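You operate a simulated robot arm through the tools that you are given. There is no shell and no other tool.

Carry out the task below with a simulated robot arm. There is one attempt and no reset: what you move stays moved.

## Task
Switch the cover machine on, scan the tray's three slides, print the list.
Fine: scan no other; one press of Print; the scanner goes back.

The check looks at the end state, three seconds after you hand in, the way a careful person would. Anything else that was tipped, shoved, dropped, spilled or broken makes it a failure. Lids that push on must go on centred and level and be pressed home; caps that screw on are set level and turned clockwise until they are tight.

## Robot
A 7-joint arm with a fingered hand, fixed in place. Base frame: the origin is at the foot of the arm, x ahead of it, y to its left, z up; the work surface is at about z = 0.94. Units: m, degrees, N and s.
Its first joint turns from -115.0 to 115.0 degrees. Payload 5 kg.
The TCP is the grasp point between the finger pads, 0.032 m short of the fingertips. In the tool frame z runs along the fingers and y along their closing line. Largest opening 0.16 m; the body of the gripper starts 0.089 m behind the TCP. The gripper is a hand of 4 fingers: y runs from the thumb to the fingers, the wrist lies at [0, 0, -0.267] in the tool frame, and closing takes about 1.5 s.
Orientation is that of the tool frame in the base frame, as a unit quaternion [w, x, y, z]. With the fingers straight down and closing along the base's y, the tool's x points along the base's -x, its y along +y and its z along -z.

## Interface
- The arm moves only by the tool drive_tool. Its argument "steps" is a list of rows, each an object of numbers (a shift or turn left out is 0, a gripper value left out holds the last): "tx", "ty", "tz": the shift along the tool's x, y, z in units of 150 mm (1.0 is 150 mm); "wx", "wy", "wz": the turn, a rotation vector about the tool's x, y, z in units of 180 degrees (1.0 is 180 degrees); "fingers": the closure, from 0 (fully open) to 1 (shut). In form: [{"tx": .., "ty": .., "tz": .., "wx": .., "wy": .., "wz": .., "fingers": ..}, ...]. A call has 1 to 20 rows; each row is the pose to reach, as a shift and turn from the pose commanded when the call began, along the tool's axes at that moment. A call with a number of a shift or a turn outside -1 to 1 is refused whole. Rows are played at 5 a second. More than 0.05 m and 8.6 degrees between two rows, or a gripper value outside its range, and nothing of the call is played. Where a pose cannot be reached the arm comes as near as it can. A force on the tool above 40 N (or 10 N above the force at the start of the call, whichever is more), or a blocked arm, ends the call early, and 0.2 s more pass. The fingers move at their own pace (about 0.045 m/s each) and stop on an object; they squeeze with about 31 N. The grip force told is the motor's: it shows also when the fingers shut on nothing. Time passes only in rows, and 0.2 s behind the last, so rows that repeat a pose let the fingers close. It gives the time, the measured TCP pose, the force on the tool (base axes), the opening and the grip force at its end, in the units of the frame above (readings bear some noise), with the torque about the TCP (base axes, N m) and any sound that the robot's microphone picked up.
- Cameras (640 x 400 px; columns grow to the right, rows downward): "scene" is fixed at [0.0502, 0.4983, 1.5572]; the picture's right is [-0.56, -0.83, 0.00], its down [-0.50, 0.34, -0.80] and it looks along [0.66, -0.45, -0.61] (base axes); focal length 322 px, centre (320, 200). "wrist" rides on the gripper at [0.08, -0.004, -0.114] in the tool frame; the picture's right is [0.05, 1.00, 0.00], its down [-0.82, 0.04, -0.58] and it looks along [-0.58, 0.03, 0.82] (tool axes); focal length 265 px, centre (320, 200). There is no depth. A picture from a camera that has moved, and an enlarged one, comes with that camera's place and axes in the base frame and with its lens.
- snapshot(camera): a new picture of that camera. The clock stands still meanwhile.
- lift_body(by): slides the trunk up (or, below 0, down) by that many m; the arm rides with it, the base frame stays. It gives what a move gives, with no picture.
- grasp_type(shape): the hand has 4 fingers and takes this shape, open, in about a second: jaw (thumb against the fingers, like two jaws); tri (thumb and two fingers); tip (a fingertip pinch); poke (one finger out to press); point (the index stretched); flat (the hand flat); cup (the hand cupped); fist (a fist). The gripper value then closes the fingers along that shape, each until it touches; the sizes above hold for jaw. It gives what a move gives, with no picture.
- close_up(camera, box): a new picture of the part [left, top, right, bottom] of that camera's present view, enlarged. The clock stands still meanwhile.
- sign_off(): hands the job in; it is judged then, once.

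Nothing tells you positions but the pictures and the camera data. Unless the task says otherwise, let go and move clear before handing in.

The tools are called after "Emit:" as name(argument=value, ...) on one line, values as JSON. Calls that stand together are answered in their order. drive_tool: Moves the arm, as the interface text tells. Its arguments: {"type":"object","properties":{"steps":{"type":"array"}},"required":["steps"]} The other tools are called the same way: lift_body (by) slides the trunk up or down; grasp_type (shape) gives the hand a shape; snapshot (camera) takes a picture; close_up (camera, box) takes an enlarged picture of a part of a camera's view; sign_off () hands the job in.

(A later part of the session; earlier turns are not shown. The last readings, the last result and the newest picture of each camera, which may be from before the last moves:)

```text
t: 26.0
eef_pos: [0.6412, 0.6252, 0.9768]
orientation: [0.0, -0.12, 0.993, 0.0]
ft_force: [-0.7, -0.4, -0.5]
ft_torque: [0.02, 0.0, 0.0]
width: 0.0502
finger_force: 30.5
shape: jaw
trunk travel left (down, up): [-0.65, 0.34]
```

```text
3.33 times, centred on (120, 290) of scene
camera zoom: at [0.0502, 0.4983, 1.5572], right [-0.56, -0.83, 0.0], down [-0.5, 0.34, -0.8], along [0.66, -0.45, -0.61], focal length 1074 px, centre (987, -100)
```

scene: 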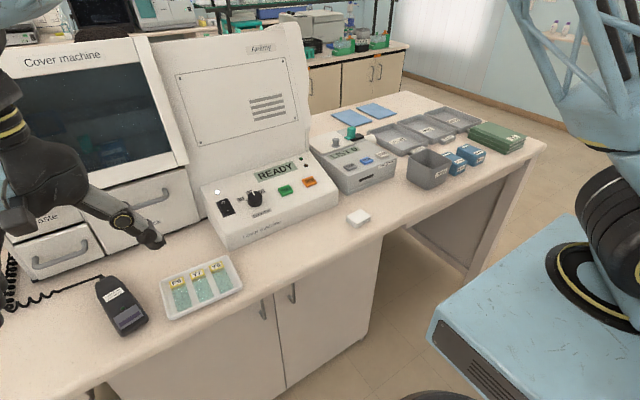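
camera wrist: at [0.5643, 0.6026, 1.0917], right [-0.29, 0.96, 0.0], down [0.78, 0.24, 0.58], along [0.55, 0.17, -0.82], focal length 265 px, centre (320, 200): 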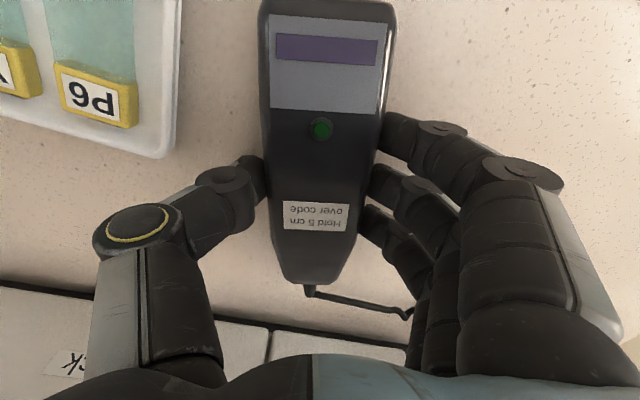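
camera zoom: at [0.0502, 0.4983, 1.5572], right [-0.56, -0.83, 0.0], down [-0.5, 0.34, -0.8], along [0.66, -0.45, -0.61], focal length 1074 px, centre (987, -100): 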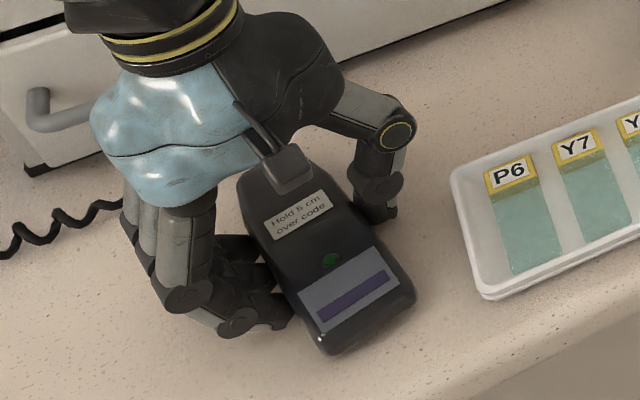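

The scanner is held (50 mm width, 30 N) without having moved. Lifting it straight up about 11 cm.

Emit:
drive_tool(steps=[{"tz": -0.03}, {"tz": -0.08}, {"tz": -0.16}, {"tz": -0.28}, {"tz": -0.42}, {"tz": -0.56}, {"tz": -0.7}, {"tz": -0.8}, {"tz": -0.8}])

Emit:
snapshot(camera="scene")

Emit:
snapshot(camera="wrist")

Emit:
close_up(camera="scene", box=[40, 190, 240, 340])

```text
t: 28.0
eef_pos: [0.6394, 0.6266, 1.0954]
orientation: [0.0, -0.12, 0.993, 0.0]
ft_force: [-0.3, -0.3, -1.9]
ft_torque: [0.02, 0.0, -0.01]
width: 0.0501
finger_force: 30.8
shape: jaw
trunk travel left (down, up): [-0.65, 0.34]
```

```text
taken
```

scene: 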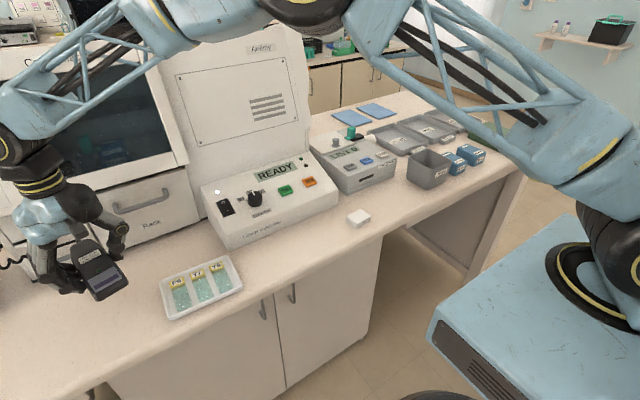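

```text
taken
camera wrist: at [0.563, 0.6029, 1.2107], right [-0.29, 0.96, 0.0], down [0.78, 0.24, 0.58], along [0.55, 0.17, -0.82], focal length 265 px, centre (320, 200)
```

wrist: 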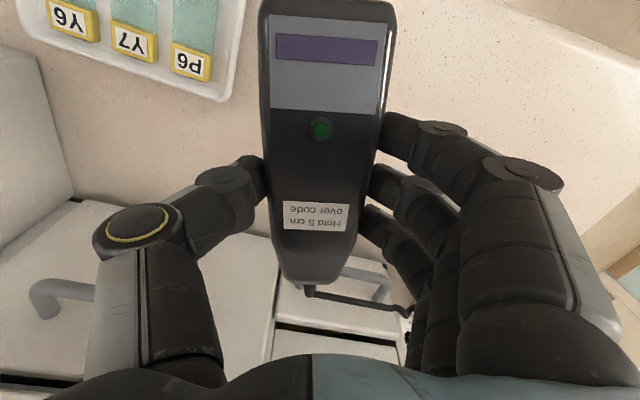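

```text
2.67 times, centred on (140, 265) of scene
camera zoom: at [0.0502, 0.4983, 1.5572], right [-0.56, -0.83, 0.0], down [-0.5, 0.34, -0.8], along [0.66, -0.45, -0.61], focal length 859 px, centre (800, 27)
```

zoom: 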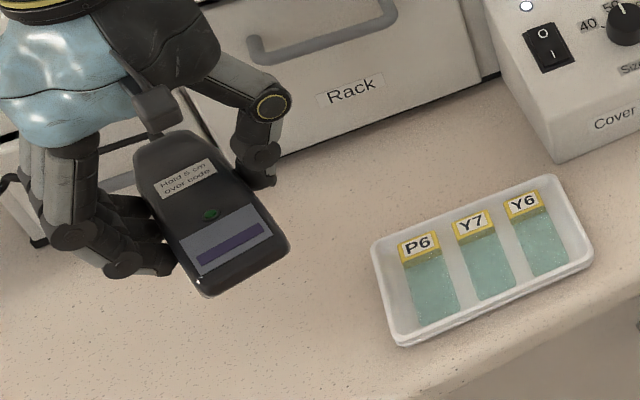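

The scanner is held level. I'll yaw it 30° more (so the thumb stays clear of the control box later) and carry it so its window panel is above the P6 label, still high.

Emit:
drive_tool(steps=[{"tx": -0.012, "ty": -0.1, "wz": -0.028}, {"tx": -0.023, "ty": -0.2, "wz": -0.056}, {"tx": -0.035, "ty": -0.3, "wz": -0.084}, {"tx": -0.046, "ty": -0.4, "wz": -0.112}, {"tx": -0.058, "ty": -0.5, "wz": -0.14}, {"tx": -0.069, "ty": -0.586, "wz": -0.167}, {"tx": -0.069, "ty": -0.586, "wz": -0.167}])

Emit:
snapshot(camera="scene")

Emit:
close_up(camera="scene", box=[100, 170, 300, 320])

Emit:
snapshot(camera="wrist")

```text
t: 29.6
eef_pos: [0.6694, 0.5431, 1.0969]
orientation: [0.0, -0.374, 0.927, 0.0]
ft_force: [-0.1, 0.2, -2.4]
ft_torque: [0.0, 0.01, -0.02]
width: 0.0501
finger_force: 31.2
shape: jaw
trunk travel left (down, up): [-0.65, 0.34]
```

```text
taken
```

scene: 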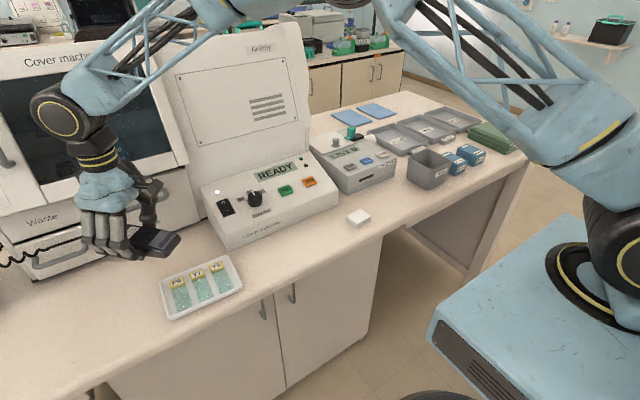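

```text
2.67 times, centred on (200, 245) of scene
camera zoom: at [0.0502, 0.4983, 1.5572], right [-0.56, -0.83, 0.0], down [-0.5, 0.34, -0.8], along [0.66, -0.45, -0.61], focal length 859 px, centre (640, 80)
```

zoom: 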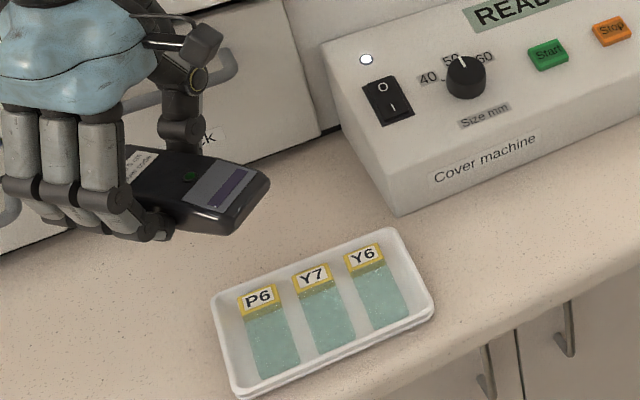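

```text
taken
camera wrist: at [0.6162, 0.4848, 1.2117], right [-0.73, 0.68, 0.0], down [0.56, 0.6, 0.58], along [0.39, 0.42, -0.82], focal length 265 px, centre (320, 200)
```

wrist: 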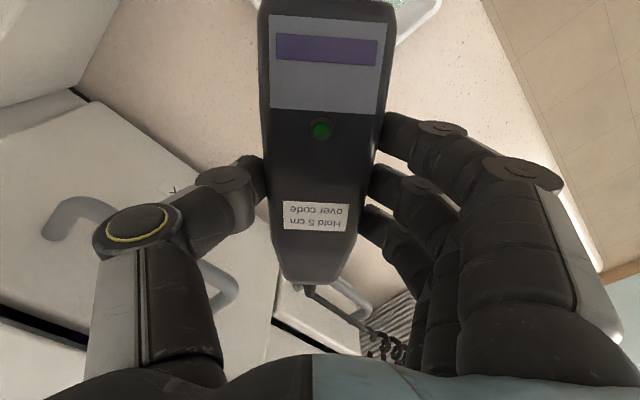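

The panel is above P6 by both estimates. Lowering toward 5 cm clearance and listening.

Emit:
drive_tool(steps=[{"tz": 0.07}, {"tz": 0.14}, {"tz": 0.21}, {"tz": 0.28}, {"tz": 0.35}, {"tz": 0.35}, {"tz": 0.35}, {"tz": 0.35}, {"tz": 0.35}])

Emit:
snapshot(camera="scene")

Emit:
close_up(camera="scene", box=[100, 190, 260, 310])

Emit:
close_up(camera="scene", box=[300, 120, 400, 190])

```text
t: 31.6
eef_pos: [0.6718, 0.5444, 1.046]
orientation: [0.0, -0.373, 0.928, -0.001]
ft_force: [-0.5, 0.0, -1.2]
ft_torque: [-0.01, 0.02, 0.02]
width: 0.0502
finger_force: 31.2
shape: jaw
trunk travel left (down, up): [-0.65, 0.34]
```

```text
taken
```

scene: 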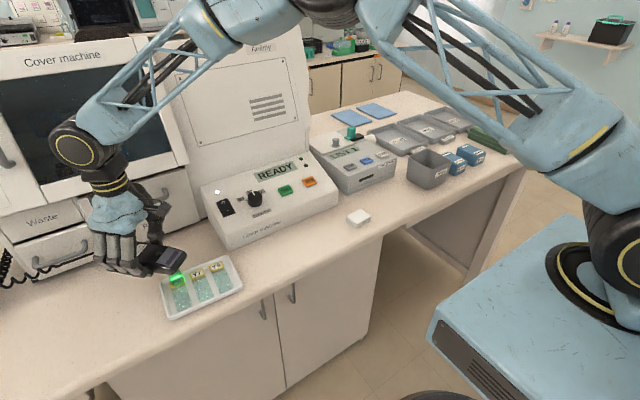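

```text
3.33 times, centred on (180, 250) of scene
camera zoom: at [0.0502, 0.4983, 1.5572], right [-0.56, -0.83, 0.0], down [-0.5, 0.34, -0.8], along [0.66, -0.45, -0.61], focal length 1074 px, centre (787, 33)
```

zoom: 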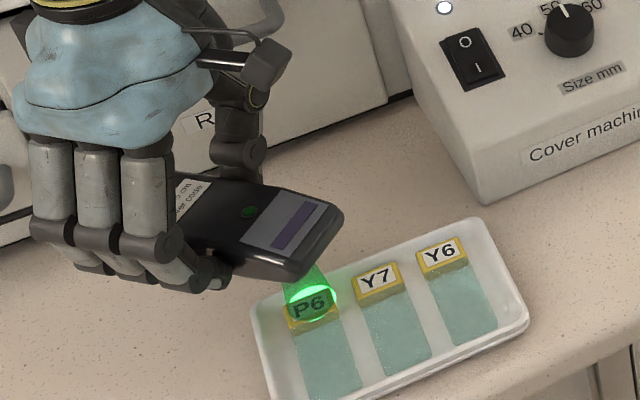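

```text
5.71 times, centred on (350, 155) of scene
camera zoom: at [0.0502, 0.4983, 1.5572], right [-0.56, -0.83, 0.0], down [-0.5, 0.34, -0.8], along [0.66, -0.45, -0.61], focal length 1841 px, centre (149, 457)
```

zoom: 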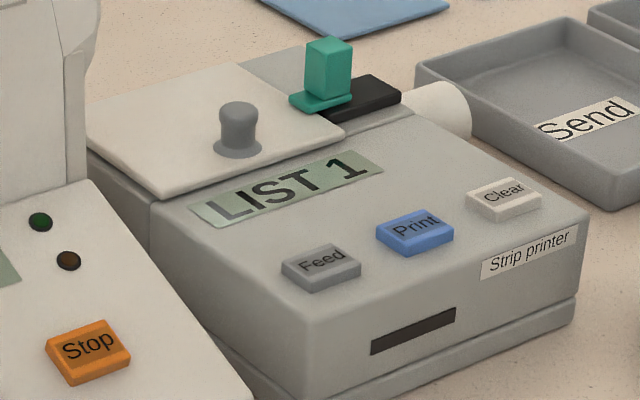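

The green beam is on P6 and the printer shows LIST 1. I'll raise out of range, shift over to Y7 and lower again.

Emit:
drive_tool(steps=[{"tz": -0.12}, {"tz": -0.25}, {"tz": -0.37}, {"tx": 0.08, "ty": -0.07, "tz": -0.37}, {"tx": 0.155, "ty": -0.14, "tz": -0.37}, {"tx": 0.229, "ty": -0.21, "tz": -0.37}, {"tx": 0.229, "ty": -0.21, "tz": -0.37}])

Emit:
close_up(camera="scene", box=[100, 190, 260, 310])

Emit:
close_up(camera="scene", box=[300, 120, 400, 190])

```text
t: 33.2
eef_pos: [0.6672, 0.4973, 1.099]
orientation: [0.0, -0.373, 0.928, 0.0]
ft_force: [-0.2, -0.6, -1.6]
ft_torque: [0.0, -0.01, -0.02]
width: 0.0503
finger_force: 30.8
shape: jaw
trunk travel left (down, up): [-0.65, 0.34]
```

```text
3.33 times, centred on (180, 250) of scene
camera zoom: at [0.0502, 0.4983, 1.5572], right [-0.56, -0.83, 0.0], down [-0.5, 0.34, -0.8], along [0.66, -0.45, -0.61], focal length 1074 px, centre (787, 33)
```

zoom: 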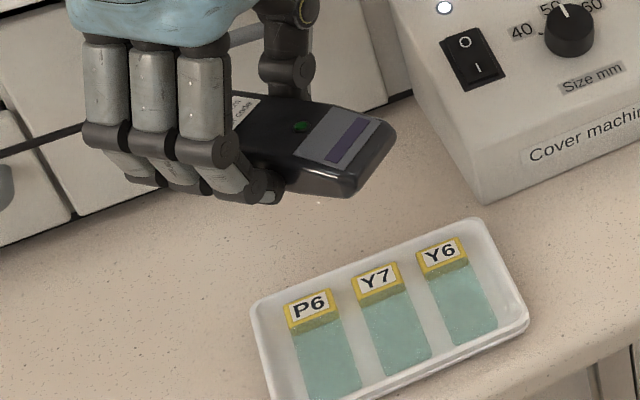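

```text
5.71 times, centred on (350, 155) of scene
camera zoom: at [0.0502, 0.4983, 1.5572], right [-0.56, -0.83, 0.0], down [-0.5, 0.34, -0.8], along [0.66, -0.45, -0.61], focal length 1841 px, centre (149, 457)
```

zoom: 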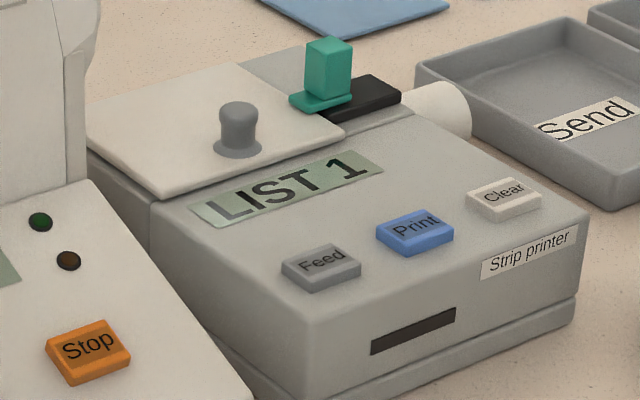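

Still LIST 1, beam off at height. Lowering over Y7.

Emit:
drive_tool(steps=[{"tz": 0.09}, {"tz": 0.18}, {"tz": 0.27}, {"tz": 0.36}, {"tz": 0.36}, {"tz": 0.36}, {"tz": 0.36}])

Emit:
close_up(camera="scene", box=[100, 190, 260, 310])

Emit:
close_up(camera="scene", box=[300, 120, 400, 190])

```text
t: 34.8
eef_pos: [0.6675, 0.4979, 1.0465]
orientation: [0.0, -0.374, 0.927, 0.0]
ft_force: [-0.1, 1.1, -3.0]
ft_torque: [0.03, -0.03, -0.01]
width: 0.0502
finger_force: 31.0
shape: jaw
trunk travel left (down, up): [-0.65, 0.34]
```

```text
3.33 times, centred on (180, 250) of scene
camera zoom: at [0.0502, 0.4983, 1.5572], right [-0.56, -0.83, 0.0], down [-0.5, 0.34, -0.8], along [0.66, -0.45, -0.61], focal length 1074 px, centre (787, 33)
```

zoom: 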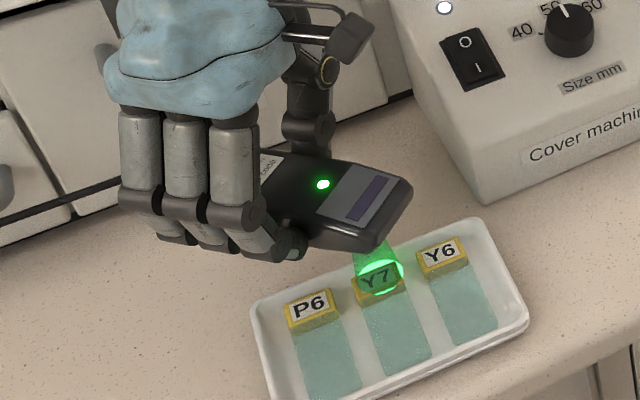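

```text
5.71 times, centred on (350, 155) of scene
camera zoom: at [0.0502, 0.4983, 1.5572], right [-0.56, -0.83, 0.0], down [-0.5, 0.34, -0.8], along [0.66, -0.45, -0.61], focal length 1841 px, centre (149, 457)
```

zoom: 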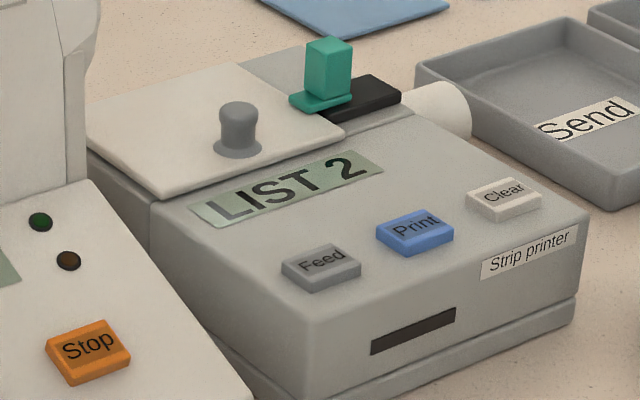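

Y7 read (LIST 2, LED lit). Same pattern for Y6.

Emit:
drive_tool(steps=[{"tz": -0.12}, {"tz": -0.25}, {"tz": -0.37}, {"tx": 0.073, "ty": -0.073, "tz": -0.37}, {"tx": 0.146, "ty": -0.146, "tz": -0.37}, {"tx": 0.218, "ty": -0.218, "tz": -0.37}, {"tx": 0.218, "ty": -0.218, "tz": -0.37}])

Emit:
snapshot(camera="scene")

Emit:
snapshot(camera="wrist")

```text
t: 36.4
eef_pos: [0.6679, 0.4515, 1.1007]
orientation: [0.0, -0.374, 0.928, -0.001]
ft_force: [-0.6, -0.2, -2.6]
ft_torque: [0.0, 0.0, -0.02]
width: 0.05
finger_force: 31.1
shape: jaw
trunk travel left (down, up): [-0.65, 0.34]
```

```text
taken
```

scene: 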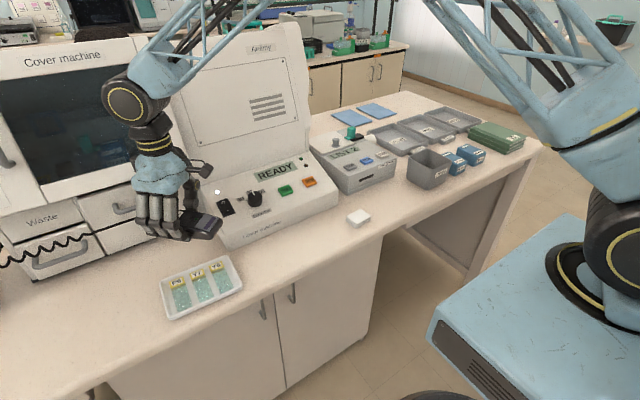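

```text
taken
camera wrist: at [0.6129, 0.3923, 1.2152], right [-0.73, 0.68, 0.0], down [0.56, 0.6, 0.58], along [0.39, 0.42, -0.82], focal length 265 px, centre (320, 200)
```

wrist: 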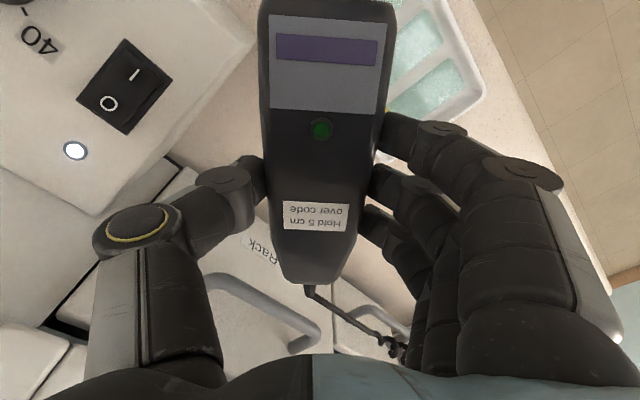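

Clearance to the control box is about 2–4 cm. Lowering over Y6.

Emit:
drive_tool(steps=[{"tz": 0.09}, {"tz": 0.18}, {"tz": 0.27}, {"tz": 0.36}, {"tz": 0.36}, {"tz": 0.36}, {"tz": 0.36}])

Emit:
close_up(camera="scene", box=[100, 190, 260, 310])

Emit:
close_up(camera="scene", box=[300, 120, 400, 190])

```text
t: 38.0
eef_pos: [0.6679, 0.4511, 1.0475]
orientation: [0.001, -0.374, 0.927, 0.0]
ft_force: [0.5, -0.2, -1.8]
ft_torque: [-0.01, 0.0, 0.0]
width: 0.0502
finger_force: 31.0
shape: jaw
trunk travel left (down, up): [-0.65, 0.34]
```

```text
3.33 times, centred on (180, 250) of scene
camera zoom: at [0.0502, 0.4983, 1.5572], right [-0.56, -0.83, 0.0], down [-0.5, 0.34, -0.8], along [0.66, -0.45, -0.61], focal length 1074 px, centre (787, 33)
```

zoom: 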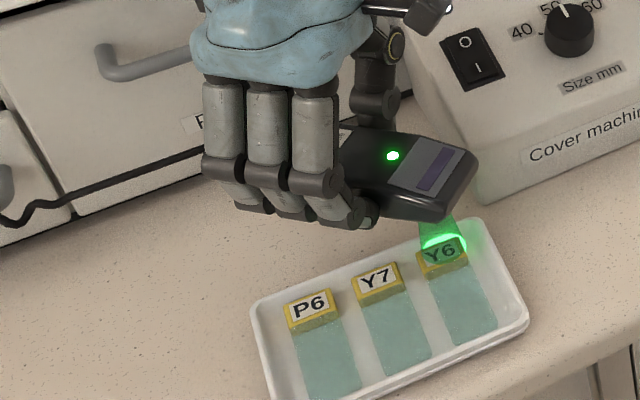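

```text
5.71 times, centred on (350, 155) of scene
camera zoom: at [0.0502, 0.4983, 1.5572], right [-0.56, -0.83, 0.0], down [-0.5, 0.34, -0.8], along [0.66, -0.45, -0.61], focal length 1841 px, centre (149, 457)
```

zoom: 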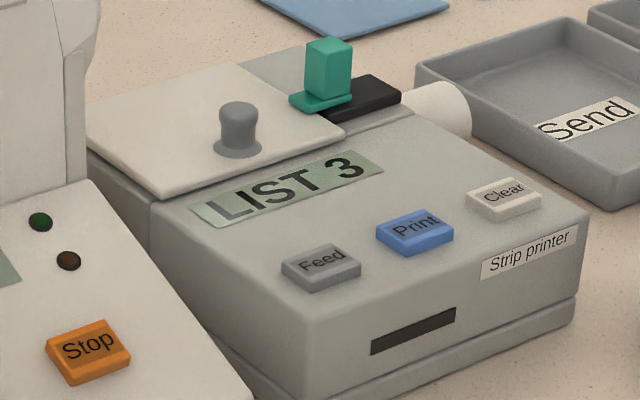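

LIST 3 — all three read once. Raising out of range and retracing the path back to the scanner's resting place.

Emit:
drive_tool(steps=[{"tz": -0.13}, {"tz": -0.26}, {"tz": -0.39}, {"tz": -0.5}, {"tx": -0.09, "ty": 0.086, "tz": -0.5}, {"tx": -0.18, "ty": 0.172, "tz": -0.5}, {"tx": -0.27, "ty": 0.258, "tz": -0.5}, {"tx": -0.36, "ty": 0.344, "tz": -0.5}, {"tx": -0.447, "ty": 0.428, "tz": -0.5}, {"tx": -0.447, "ty": 0.428, "tz": -0.5}])

Emit:
drive_tool(steps=[{"tx": -0.039, "ty": 0.09, "wz": 0.028}, {"tx": -0.078, "ty": 0.181, "wz": 0.056}, {"tx": -0.117, "ty": 0.271, "wz": 0.084}, {"tx": -0.155, "ty": 0.361, "wz": 0.111}, {"tx": -0.194, "ty": 0.452, "wz": 0.139}, {"tx": -0.233, "ty": 0.542, "wz": 0.167}, {"tx": -0.233, "ty": 0.542, "wz": 0.167}])

Emit:
snapshot(camera="wrist")

Emit:
snapshot(camera="scene")

Emit:
close_up(camera="scene", box=[300, 120, 400, 190])

```text
t: 40.2
eef_pos: [0.671, 0.5465, 1.1235]
orientation: [0.0, -0.374, 0.927, 0.0]
ft_force: [-0.1, -0.1, -2.4]
ft_torque: [-0.02, 0.02, -0.01]
width: 0.05
finger_force: 30.9
shape: jaw
trunk travel left (down, up): [-0.65, 0.34]
```

```text
t: 41.8
eef_pos: [0.6406, 0.6271, 1.1218]
orientation: [0.0, -0.12, 0.993, 0.0]
ft_force: [0.8, -0.5, -1.4]
ft_torque: [0.01, 0.0, 0.03]
width: 0.0503
finger_force: 31.0
shape: jaw
trunk travel left (down, up): [-0.65, 0.34]
```

```text
taken
camera wrist: at [0.5634, 0.6036, 1.2364], right [-0.29, 0.96, 0.0], down [0.78, 0.23, 0.58], along [0.55, 0.17, -0.82], focal length 265 px, centre (320, 200)
```

wrist: 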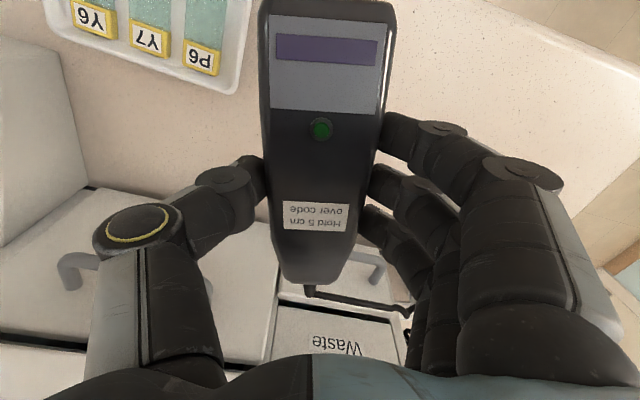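

```text
taken
```

scene: 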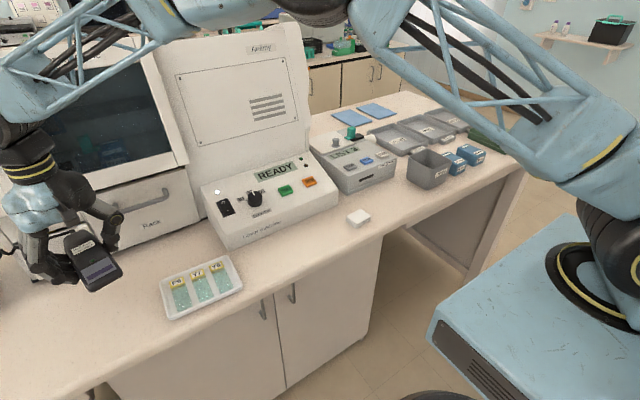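

```text
5.71 times, centred on (350, 155) of scene
camera zoom: at [0.0502, 0.4983, 1.5572], right [-0.56, -0.83, 0.0], down [-0.5, 0.34, -0.8], along [0.66, -0.45, -0.61], focal length 1841 px, centre (149, 457)
```

zoom: 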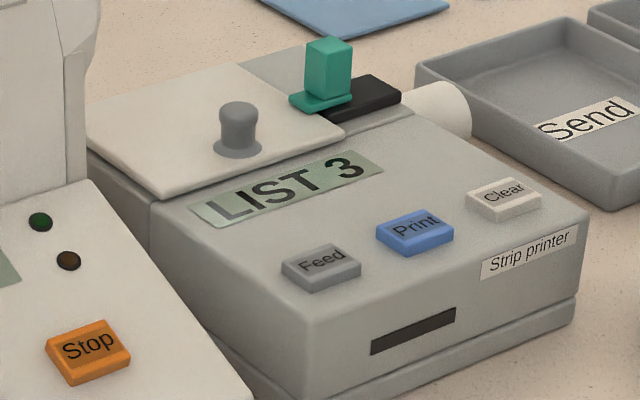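

Back over the home spot with the same pose, list still 3. Lowering the scanner onto the bench slowly.

Emit:
drive_tool(steps=[{"tz": 0.15}, {"tz": 0.3}, {"tz": 0.45}, {"tz": 0.6}, {"tz": 0.72}, {"tz": 0.82}, {"tz": 0.88}, {"tz": 0.92}, {"tz": 0.94}, {"tz": 0.94}])

Emit:
close_up(camera="scene", box=[40, 230, 200, 350])

```text
t: 44.0
eef_pos: [0.641, 0.6267, 0.9814]
orientation: [0.0, -0.12, 0.993, 0.0]
ft_force: [-0.1, 0.4, -1.9]
ft_torque: [-0.01, -0.01, 0.0]
width: 0.0504
finger_force: 30.7
shape: jaw
trunk travel left (down, up): [-0.65, 0.34]
```

```text
3.33 times, centred on (120, 290) of scene
camera zoom: at [0.0502, 0.4983, 1.5572], right [-0.56, -0.83, 0.0], down [-0.5, 0.34, -0.8], along [0.66, -0.45, -0.61], focal length 1074 px, centre (987, -100)
```

zoom: 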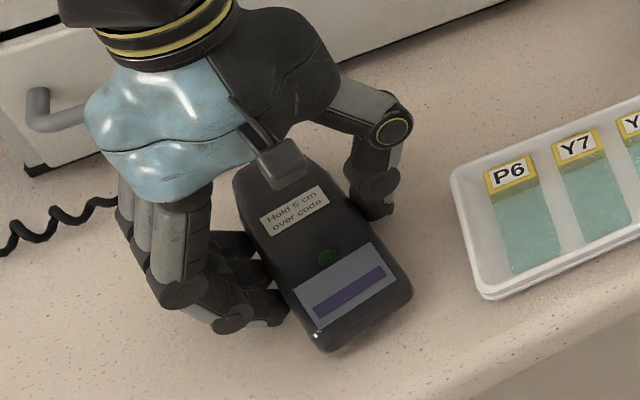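

About 4 mm remain. Lowering in 1 mm steps until it rests.

Emit:
drive_tool(steps=[{"tz": 0.007}, {"tz": 0.014}, {"tz": 0.021}, {"tz": 0.027}, {"tz": 0.03}, {"tz": 0.03}])

Emit:
close_up(camera="scene", box=[40, 230, 200, 350])

```text
t: 45.4
eef_pos: [0.6404, 0.6268, 0.9787]
orientation: [0.0, -0.12, 0.993, 0.0]
ft_force: [0.7, 2.0, 1.7]
ft_torque: [0.05, 0.02, 0.02]
width: 0.0504
finger_force: 30.7
shape: jaw
trunk travel left (down, up): [-0.65, 0.34]
```

```text
3.33 times, centred on (120, 290) of scene
camera zoom: at [0.0502, 0.4983, 1.5572], right [-0.56, -0.83, 0.0], down [-0.5, 0.34, -0.8], along [0.66, -0.45, -0.61], focal length 1074 px, centre (987, -100)
```

zoom: 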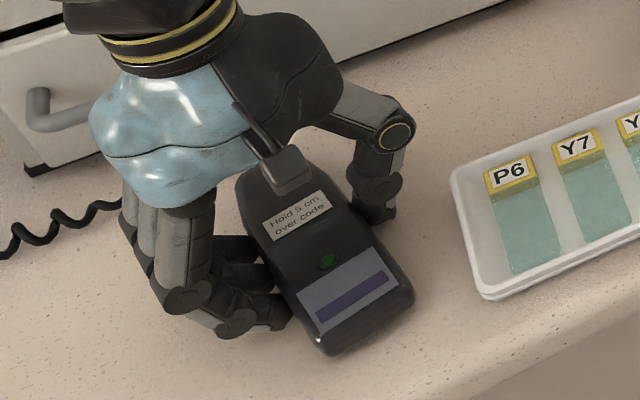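

The force reading flipped to light contact; the scanner rests where it was. Opening to the same clearance as before (not wider, because of the tray).

Emit:
drive_tool(steps=[{"fingers": 0.65}, {"fingers": 0.6}, {"fingers": 0.55}, {"fingers": 0.5}, {"fingers": 0.45}, {"fingers": 0.4}, {"fingers": 0.4}, {"fingers": 0.4}, {"fingers": 0.4}])

Emit:
snapshot(camera="wrist")

Emit:
close_up(camera="scene", box=[40, 230, 200, 350])

```text
t: 47.4
eef_pos: [0.6409, 0.6263, 0.9762]
orientation: [0.0, -0.12, 0.993, 0.0]
ft_force: [-0.3, 0.4, 0.3]
ft_torque: [-0.03, 0.01, -0.02]
width: 0.0954
finger_force: 0.1
shape: jaw
trunk travel left (down, up): [-0.65, 0.34]
```

```text
taken
camera wrist: at [0.5643, 0.603, 1.091], right [-0.29, 0.96, 0.0], down [0.78, 0.24, 0.58], along [0.55, 0.17, -0.82], focal length 265 px, centre (320, 200)
```

wrist: 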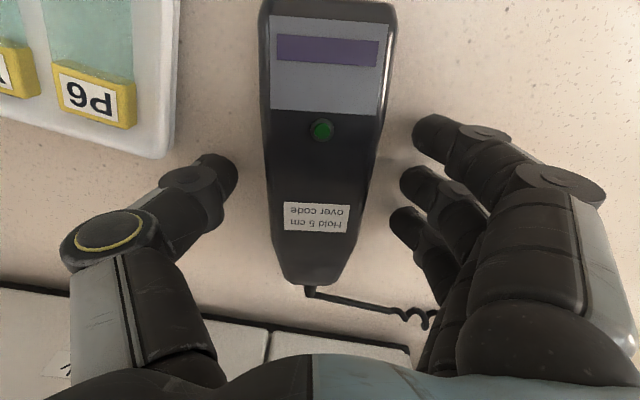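

```text
3.33 times, centred on (120, 290) of scene
camera zoom: at [0.0502, 0.4983, 1.5572], right [-0.56, -0.83, 0.0], down [-0.5, 0.34, -0.8], along [0.66, -0.45, -0.61], focal length 1074 px, centre (987, -100)
```

zoom: 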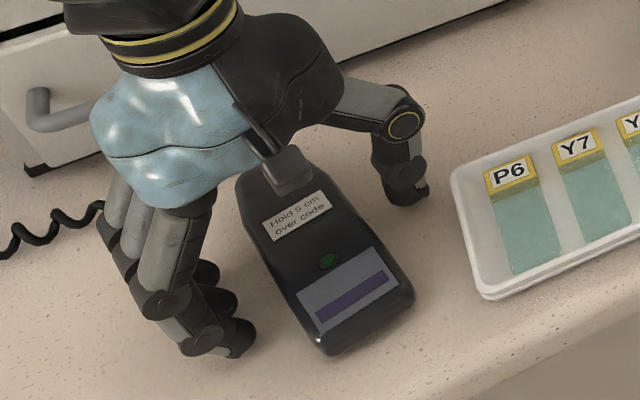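

The scanner is released in its original place. Lifting straight up, then moving away.

Emit:
drive_tool(steps=[{"tz": -0.05}, {"tz": -0.12}, {"tz": -0.25}, {"tz": -0.4}, {"tz": -0.55}, {"tz": -0.7}, {"tz": -0.85}, {"tz": -0.95}])

Emit:
drive_tool(steps=[{"tz": -0.2, "wz": 0.015}, {"tz": -0.4, "wz": 0.03}, {"tx": 0.15, "ty": -0.12, "tz": -0.6, "wz": 0.045}, {"tx": 0.3, "ty": -0.3, "tz": -0.65, "wz": 0.06}, {"tx": 0.45, "ty": -0.48, "tz": -0.65, "wz": 0.0766}, {"tx": 0.55, "ty": -0.66, "tz": -0.65, "wz": 0.0766}, {"tx": 0.65, "ty": -0.85, "tz": -0.65, "wz": 0.0766}, {"tx": 0.65, "ty": -0.85, "tz": -0.65, "wz": 0.0766}])

Emit:
grasp_type(shape="poke")

Emit:
snapshot(camera="scene")

Emit:
close_up(camera="scene", box=[80, 260, 180, 350])

```text
t: 49.2
eef_pos: [0.6403, 0.628, 1.12]
orientation: [0.0, -0.121, 0.993, 0.0]
ft_force: [-0.4, -0.5, 0.5]
ft_torque: [0.01, -0.01, -0.02]
width: 0.0958
finger_force: 0.1
shape: jaw
trunk travel left (down, up): [-0.65, 0.34]
```

```text
t: 51.0
eef_pos: [0.5768, 0.4794, 1.2171]
orientation: [0.0, -0.001, 1.0, 0.0]
ft_force: [0.4, 0.3, 1.3]
ft_torque: [-0.04, 0.03, -0.02]
width: 0.0955
finger_force: 0.0
shape: jaw
trunk travel left (down, up): [-0.65, 0.34]
```

```text
t: 51.9
eef_pos: [0.5768, 0.4801, 1.2164]
orientation: [0.0, 0.0, 1.0, 0.0]
ft_force: [0.4, 0.5, -0.4]
ft_torque: [0.02, 0.02, 0.01]
width: 0.0
finger_force: 0.1
shape: poke
trunk travel left (down, up): [-0.65, 0.34]
```

```text
taken
```

scene: 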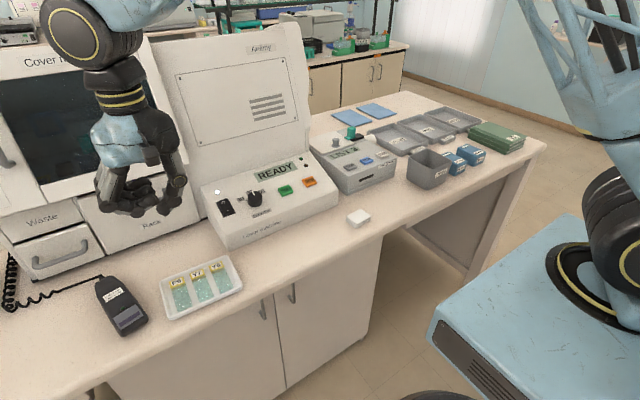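

```text
4.44 times, centred on (130, 305) of scene
camera zoom: at [0.0502, 0.4983, 1.5572], right [-0.56, -0.83, 0.0], down [-0.5, 0.34, -0.8], along [0.66, -0.45, -0.61], focal length 1432 px, centre (1164, -267)
```

zoom: 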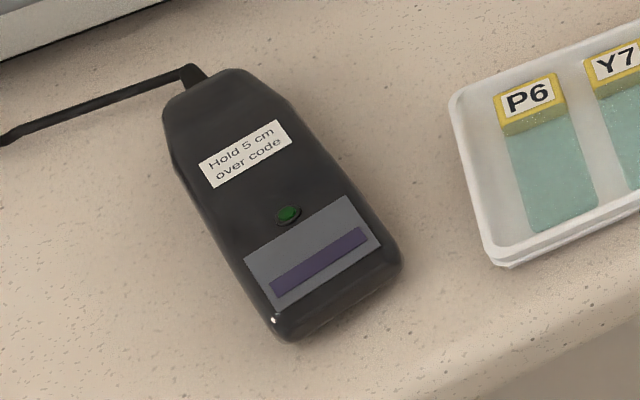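

The scanner sits exactly as at the start. Now I'll carry the poke hand across, high and in front of the machine, to the strip printer (Print button at about (0.722, −0.143, 1.02)).

Emit:
drive_tool(steps=[{"ty": -0.2, "fingers": 0}, {"ty": -0.4, "fingers": 0}, {"ty": -0.6, "fingers": 0}, {"ty": -0.8, "fingers": 0}, {"ty": -1.0, "fingers": 0}])

Emit:
drive_tool(steps=[{"ty": -0.2, "fingers": 0}, {"ty": -0.4, "fingers": 0}, {"ty": -0.6, "fingers": 0}, {"ty": -0.8, "fingers": 0}, {"ty": -1.0, "fingers": 0}])

Emit:
drive_tool(steps=[{"ty": -0.2, "fingers": 0}, {"ty": -0.4, "fingers": 0}, {"ty": -0.6, "fingers": 0}, {"ty": -0.8, "fingers": 0}, {"ty": -1.0, "fingers": 0}])

Emit:
drive_tool(steps=[{"ty": -0.2, "fingers": 0}, {"ty": -0.4, "fingers": 0}, {"ty": -0.6, "fingers": 0}, {"ty": -0.8, "fingers": 0}, {"ty": -1.0, "fingers": 0}, {"ty": -1.0, "fingers": 0}])

Emit:
snapshot(camera="wrist")

Emit:
snapshot(camera="scene")

```text
t: 53.1
eef_pos: [0.579, 0.3284, 1.2166]
orientation: [0.0, -0.002, 1.0, 0.0]
ft_force: [0.3, -0.8, 0.5]
ft_torque: [0.0, 0.01, -0.04]
width: 0.0002
finger_force: 0.0
shape: poke
trunk travel left (down, up): [-0.65, 0.34]
```

```text
t: 54.3
eef_pos: [0.5765, 0.177, 1.2188]
orientation: [0.0, -0.001, 1.0, 0.0]
ft_force: [0.4, -0.4, -0.4]
ft_torque: [0.04, -0.01, 0.01]
width: 0.0
finger_force: 0.0
shape: poke
trunk travel left (down, up): [-0.65, 0.34]
```

```text
t: 55.5
eef_pos: [0.576, 0.0289, 1.217]
orientation: [0.0, 0.0, 1.0, 0.0]
ft_force: [0.5, -0.8, 0.3]
ft_torque: [0.03, -0.01, -0.04]
width: 0.0
finger_force: 0.1
shape: poke
trunk travel left (down, up): [-0.65, 0.34]
```

```text
t: 56.9
eef_pos: [0.5775, -0.1215, 1.2177]
orientation: [0.0, -0.001, 1.0, 0.0]
ft_force: [0.0, 0.1, -0.4]
ft_torque: [0.0, 0.03, -0.02]
width: 0.0001
finger_force: 0.0
shape: poke
trunk travel left (down, up): [-0.65, 0.34]
```

```text
taken
camera wrist: at [0.4963, -0.1255, 1.3323], right [-0.05, 1.0, 0.0], down [0.82, 0.04, 0.58], along [0.58, 0.03, -0.82], focal length 265 px, centre (320, 200)
```

wrist: 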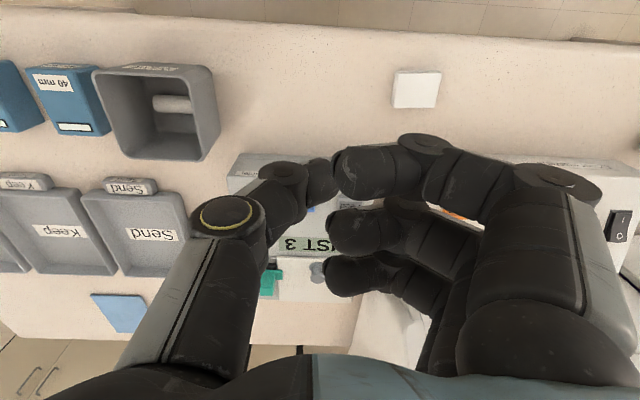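

```text
taken
```

scene: 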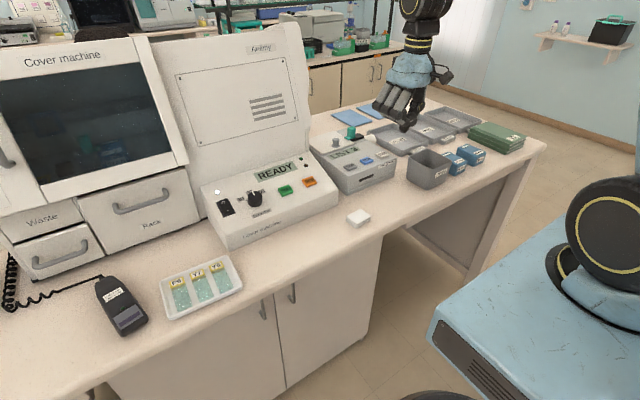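

LIST 3 shows on the printer. I'll move forward so the Print button appears above the fingers in the wrist view.

Emit:
drive_tool(steps=[{"tx": -0.2, "ty": -0.05}, {"tx": -0.4, "ty": -0.1}, {"tx": -0.6, "ty": -0.14}, {"tx": -0.67, "ty": -0.14}, {"tx": -0.67, "ty": -0.14}])

Emit:
snapshot(camera="wrist")

Emit:
close_up(camera="wrist", box=[220, 60, 420, 185])

Emit:
close_up(camera="scene", box=[300, 110, 440, 200])

```text
t: 58.1
eef_pos: [0.6775, -0.1433, 1.2169]
orientation: [0.0, 0.0, 1.0, 0.0]
ft_force: [0.0, -0.1, 0.9]
ft_torque: [-0.01, 0.03, 0.0]
width: 0.0001
finger_force: 0.1
shape: poke
trunk travel left (down, up): [-0.65, 0.34]
```

```text
taken
camera wrist: at [0.5975, -0.1478, 1.3309], right [-0.05, 1.0, 0.0], down [0.82, 0.04, 0.58], along [0.58, 0.03, -0.82], focal length 265 px, centre (320, 200)
```

wrist: 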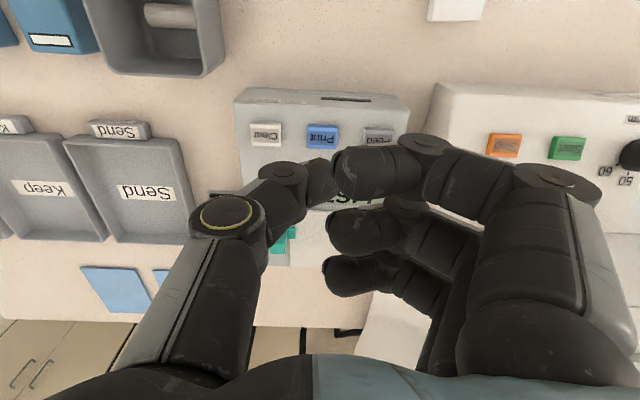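

```text
3.20 times, centred on (320, 122) of wrist
camera zoom: at [0.5975, -0.1478, 1.3309], right [-0.05, 1.0, 0.0], down [0.82, 0.04, 0.58], along [0.58, 0.03, -0.82], focal length 849 px, centre (320, 448)
```

zoom: 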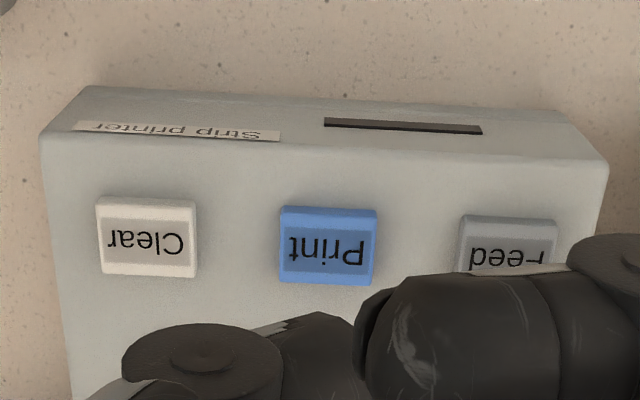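

```text
4.44 times, centred on (370, 155) of scene
camera zoom: at [0.0502, 0.4983, 1.5572], right [-0.56, -0.83, 0.0], down [-0.5, 0.34, -0.8], along [0.66, -0.45, -0.61], focal length 1432 px, centre (98, 400)
```

zoom: 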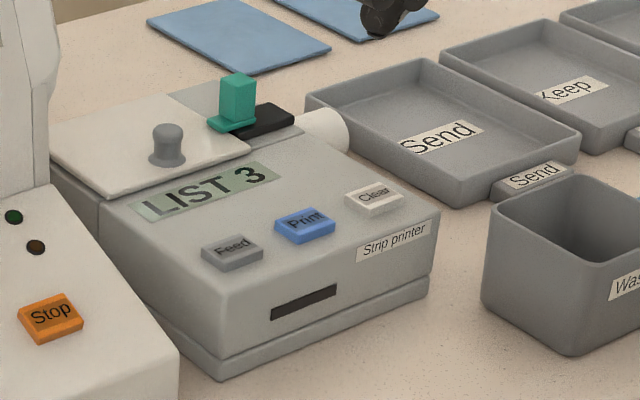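

Print is at about (0.718, −0.139, 1.027), about 35 mm wide and well separated from Feed and Clear. Moving to a hover 3.5 cm above it with a 15° tilt.

Emit:
drive_tool(steps=[{"tx": -0.03, "ty": 0.005, "tz": 0.17, "wy": -0.017}, {"tx": -0.06, "ty": 0.01, "tz": 0.34, "wy": -0.034}, {"tx": -0.09, "ty": 0.016, "tz": 0.5, "wy": -0.05}, {"tx": -0.12, "ty": 0.02, "tz": 0.67, "wy": -0.067}, {"tx": -0.153, "ty": 0.027, "tz": 0.833, "wy": -0.083}, {"tx": -0.153, "ty": 0.027, "tz": 0.833, "wy": -0.083}])

Emit:
snapshot(camera="wrist")

Emit:
close_up(camera="scene", box=[300, 90, 440, 200])

```text
t: 59.5
eef_pos: [0.6993, -0.1386, 1.0914]
orientation: [0.131, -0.001, 0.991, 0.0]
ft_force: [0.0, 0.5, 0.1]
ft_torque: [-0.04, 0.0, 0.0]
width: 0.0
finger_force: 0.0
shape: poke
trunk travel left (down, up): [-0.65, 0.34]
```

```text
taken
camera wrist: at [0.593, -0.1428, 1.1816], right [-0.05, 1.0, -0.01], down [0.64, 0.04, 0.77], along [0.77, 0.03, -0.64], focal length 265 px, centre (320, 200)
```

wrist: 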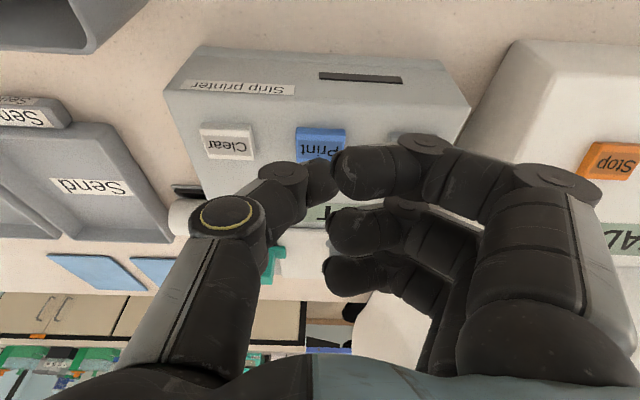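

```text
3.64 times, centred on (370, 145) of scene
camera zoom: at [0.0502, 0.4983, 1.5572], right [-0.56, -0.83, 0.0], down [-0.5, 0.34, -0.8], along [0.66, -0.45, -0.61], focal length 1172 px, centre (138, 400)
```

zoom: 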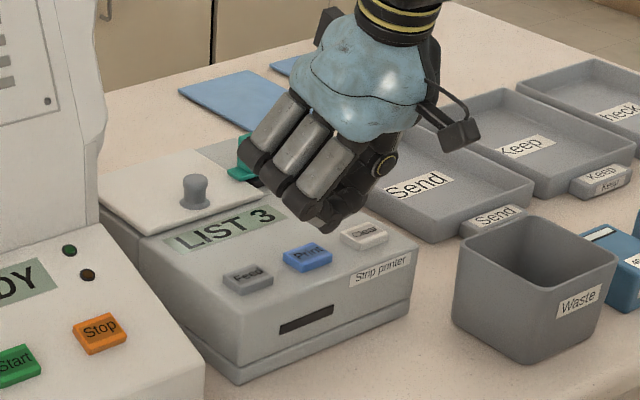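

The tip is lined up with the Print button. Descending to just above it.

Emit:
drive_tool(steps=[{"tz": 0.05}, {"tz": 0.1}, {"tz": 0.15}, {"tz": 0.17}, {"tz": 0.17}])

Emit:
close_up(camera="wrist", box=[240, 90, 400, 200])

Emit:
close_up(camera="scene", box=[320, 110, 420, 190])

```text
t: 60.7
eef_pos: [0.7057, -0.1375, 1.0675]
orientation: [0.13, 0.0, 0.992, 0.0]
ft_force: [-1.0, -0.6, 0.2]
ft_torque: [-0.02, 0.01, 0.02]
width: 0.0
finger_force: 0.0
shape: poke
trunk travel left (down, up): [-0.65, 0.34]
```

```text
3.64 times, centred on (320, 145) of wrist
camera zoom: at [0.6001, -0.1431, 1.1579], right [-0.05, 1.0, -0.01], down [0.64, 0.04, 0.77], along [0.77, 0.03, -0.64], focal length 965 px, centre (320, 400)
```

zoom: 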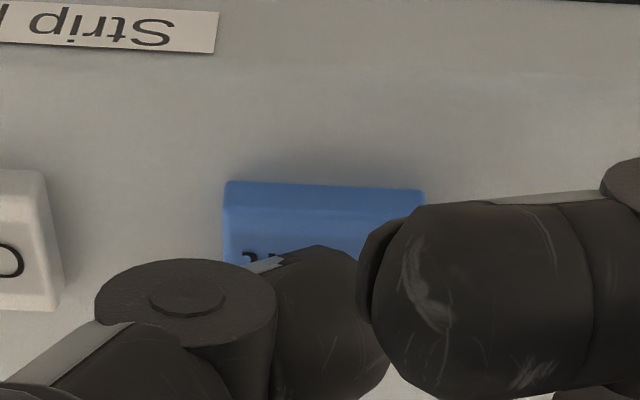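

```text
5.00 times, centred on (370, 150) of scene
camera zoom: at [0.0502, 0.4983, 1.5572], right [-0.56, -0.83, 0.0], down [-0.5, 0.34, -0.8], along [0.66, -0.45, -0.61], focal length 1611 px, centre (70, 450)
```

zoom: 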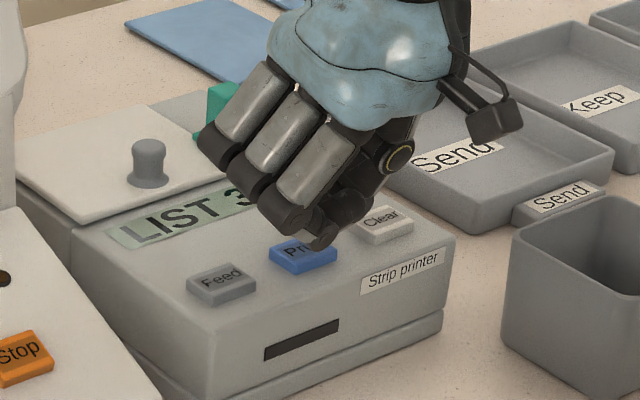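

The tip sits over the middle of the Print button, about 9 mm above. Pressing in small steps without letting go in between.

Emit:
drive_tool(steps=[{"tz": 0.013}, {"tz": 0.027}, {"tz": 0.04}, {"tz": 0.047}])

```text
t: 61.7
eef_pos: [0.7094, -0.1373, 1.0616]
orientation: [0.13, 0.0, 0.992, 0.001]
ft_force: [1.5, 0.5, 0.0]
ft_torque: [0.02, -0.01, 0.01]
width: 0.0
finger_force: 0.0
shape: poke
trunk travel left (down, up): [-0.65, 0.34]
```

Emit:
drive_tool(steps=[{"tz": 0.01}, {"tz": 0.02}, {"tz": 0.03}])

Emit:
close_up(camera="scene", box=[320, 110, 420, 190])

```text
t: 62.5
eef_pos: [0.709, -0.1385, 1.0574]
orientation: [0.131, -0.001, 0.991, 0.0]
ft_force: [-1.9, -1.1, 5.6]
ft_torque: [0.02, -0.01, 0.0]
width: 0.0
finger_force: 0.1
shape: poke
trunk travel left (down, up): [-0.65, 0.34]
heard: click
```

```text
5.00 times, centred on (370, 150) of scene
camera zoom: at [0.0502, 0.4983, 1.5572], right [-0.56, -0.83, 0.0], down [-0.5, 0.34, -0.8], along [0.66, -0.45, -0.61], focal length 1611 px, centre (70, 450)
```

zoom: 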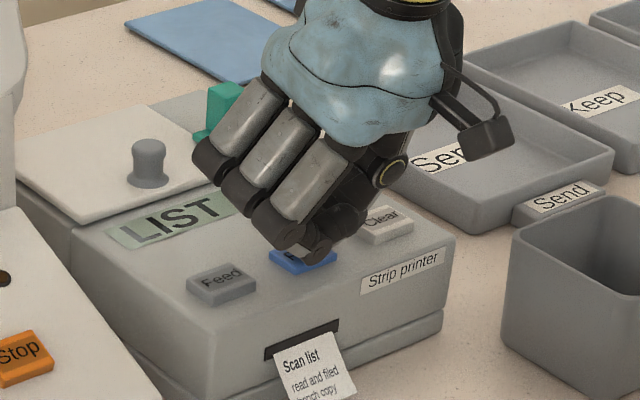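

A click and the "Scan list" strip is coming out. Withdrawing straight off the button in one motion.

Emit:
drive_tool(steps=[{"tz": -0.15}, {"tz": -0.33}, {"tz": -0.5}, {"tz": -0.67}, {"tz": -0.83}, {"tz": -0.95}, {"tz": -0.95}])

Emit:
snapshot(camera="scene")

Emit:
close_up(camera="scene", box=[300, 110, 440, 220])

Emit:
snapshot(camera="wrist")

```text
t: 64.1
eef_pos: [0.6727, -0.138, 1.194]
orientation: [0.131, 0.001, 0.991, 0.001]
ft_force: [0.3, 0.0, 0.3]
ft_torque: [0.01, 0.01, -0.01]
width: 0.0002
finger_force: 0.1
shape: poke
trunk travel left (down, up): [-0.65, 0.34]
```

```text
taken
```

scene: 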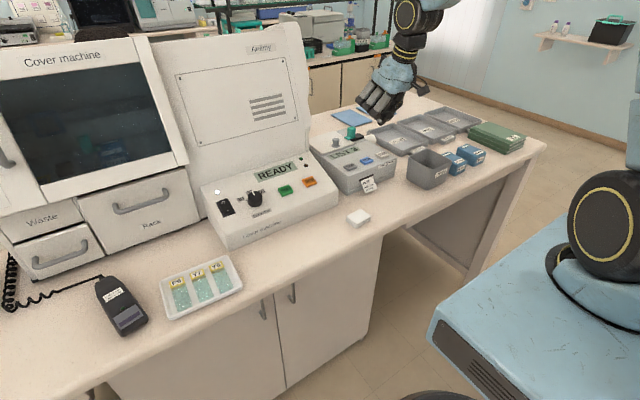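

```text
3.64 times, centred on (370, 165) of scene
camera zoom: at [0.0502, 0.4983, 1.5572], right [-0.56, -0.83, 0.0], down [-0.5, 0.34, -0.8], along [0.66, -0.45, -0.61], focal length 1172 px, centre (138, 327)
```

zoom: 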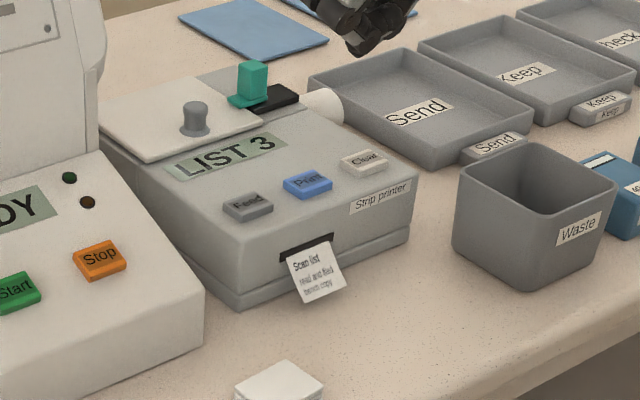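

```text
taken
camera wrist: at [0.567, -0.1434, 1.2846], right [-0.05, 1.0, -0.01], down [0.64, 0.04, 0.77], along [0.77, 0.03, -0.64], focal length 265 px, centre (320, 200)
```

wrist: 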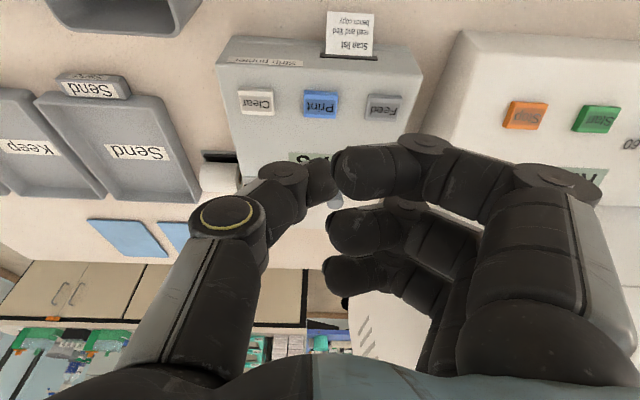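

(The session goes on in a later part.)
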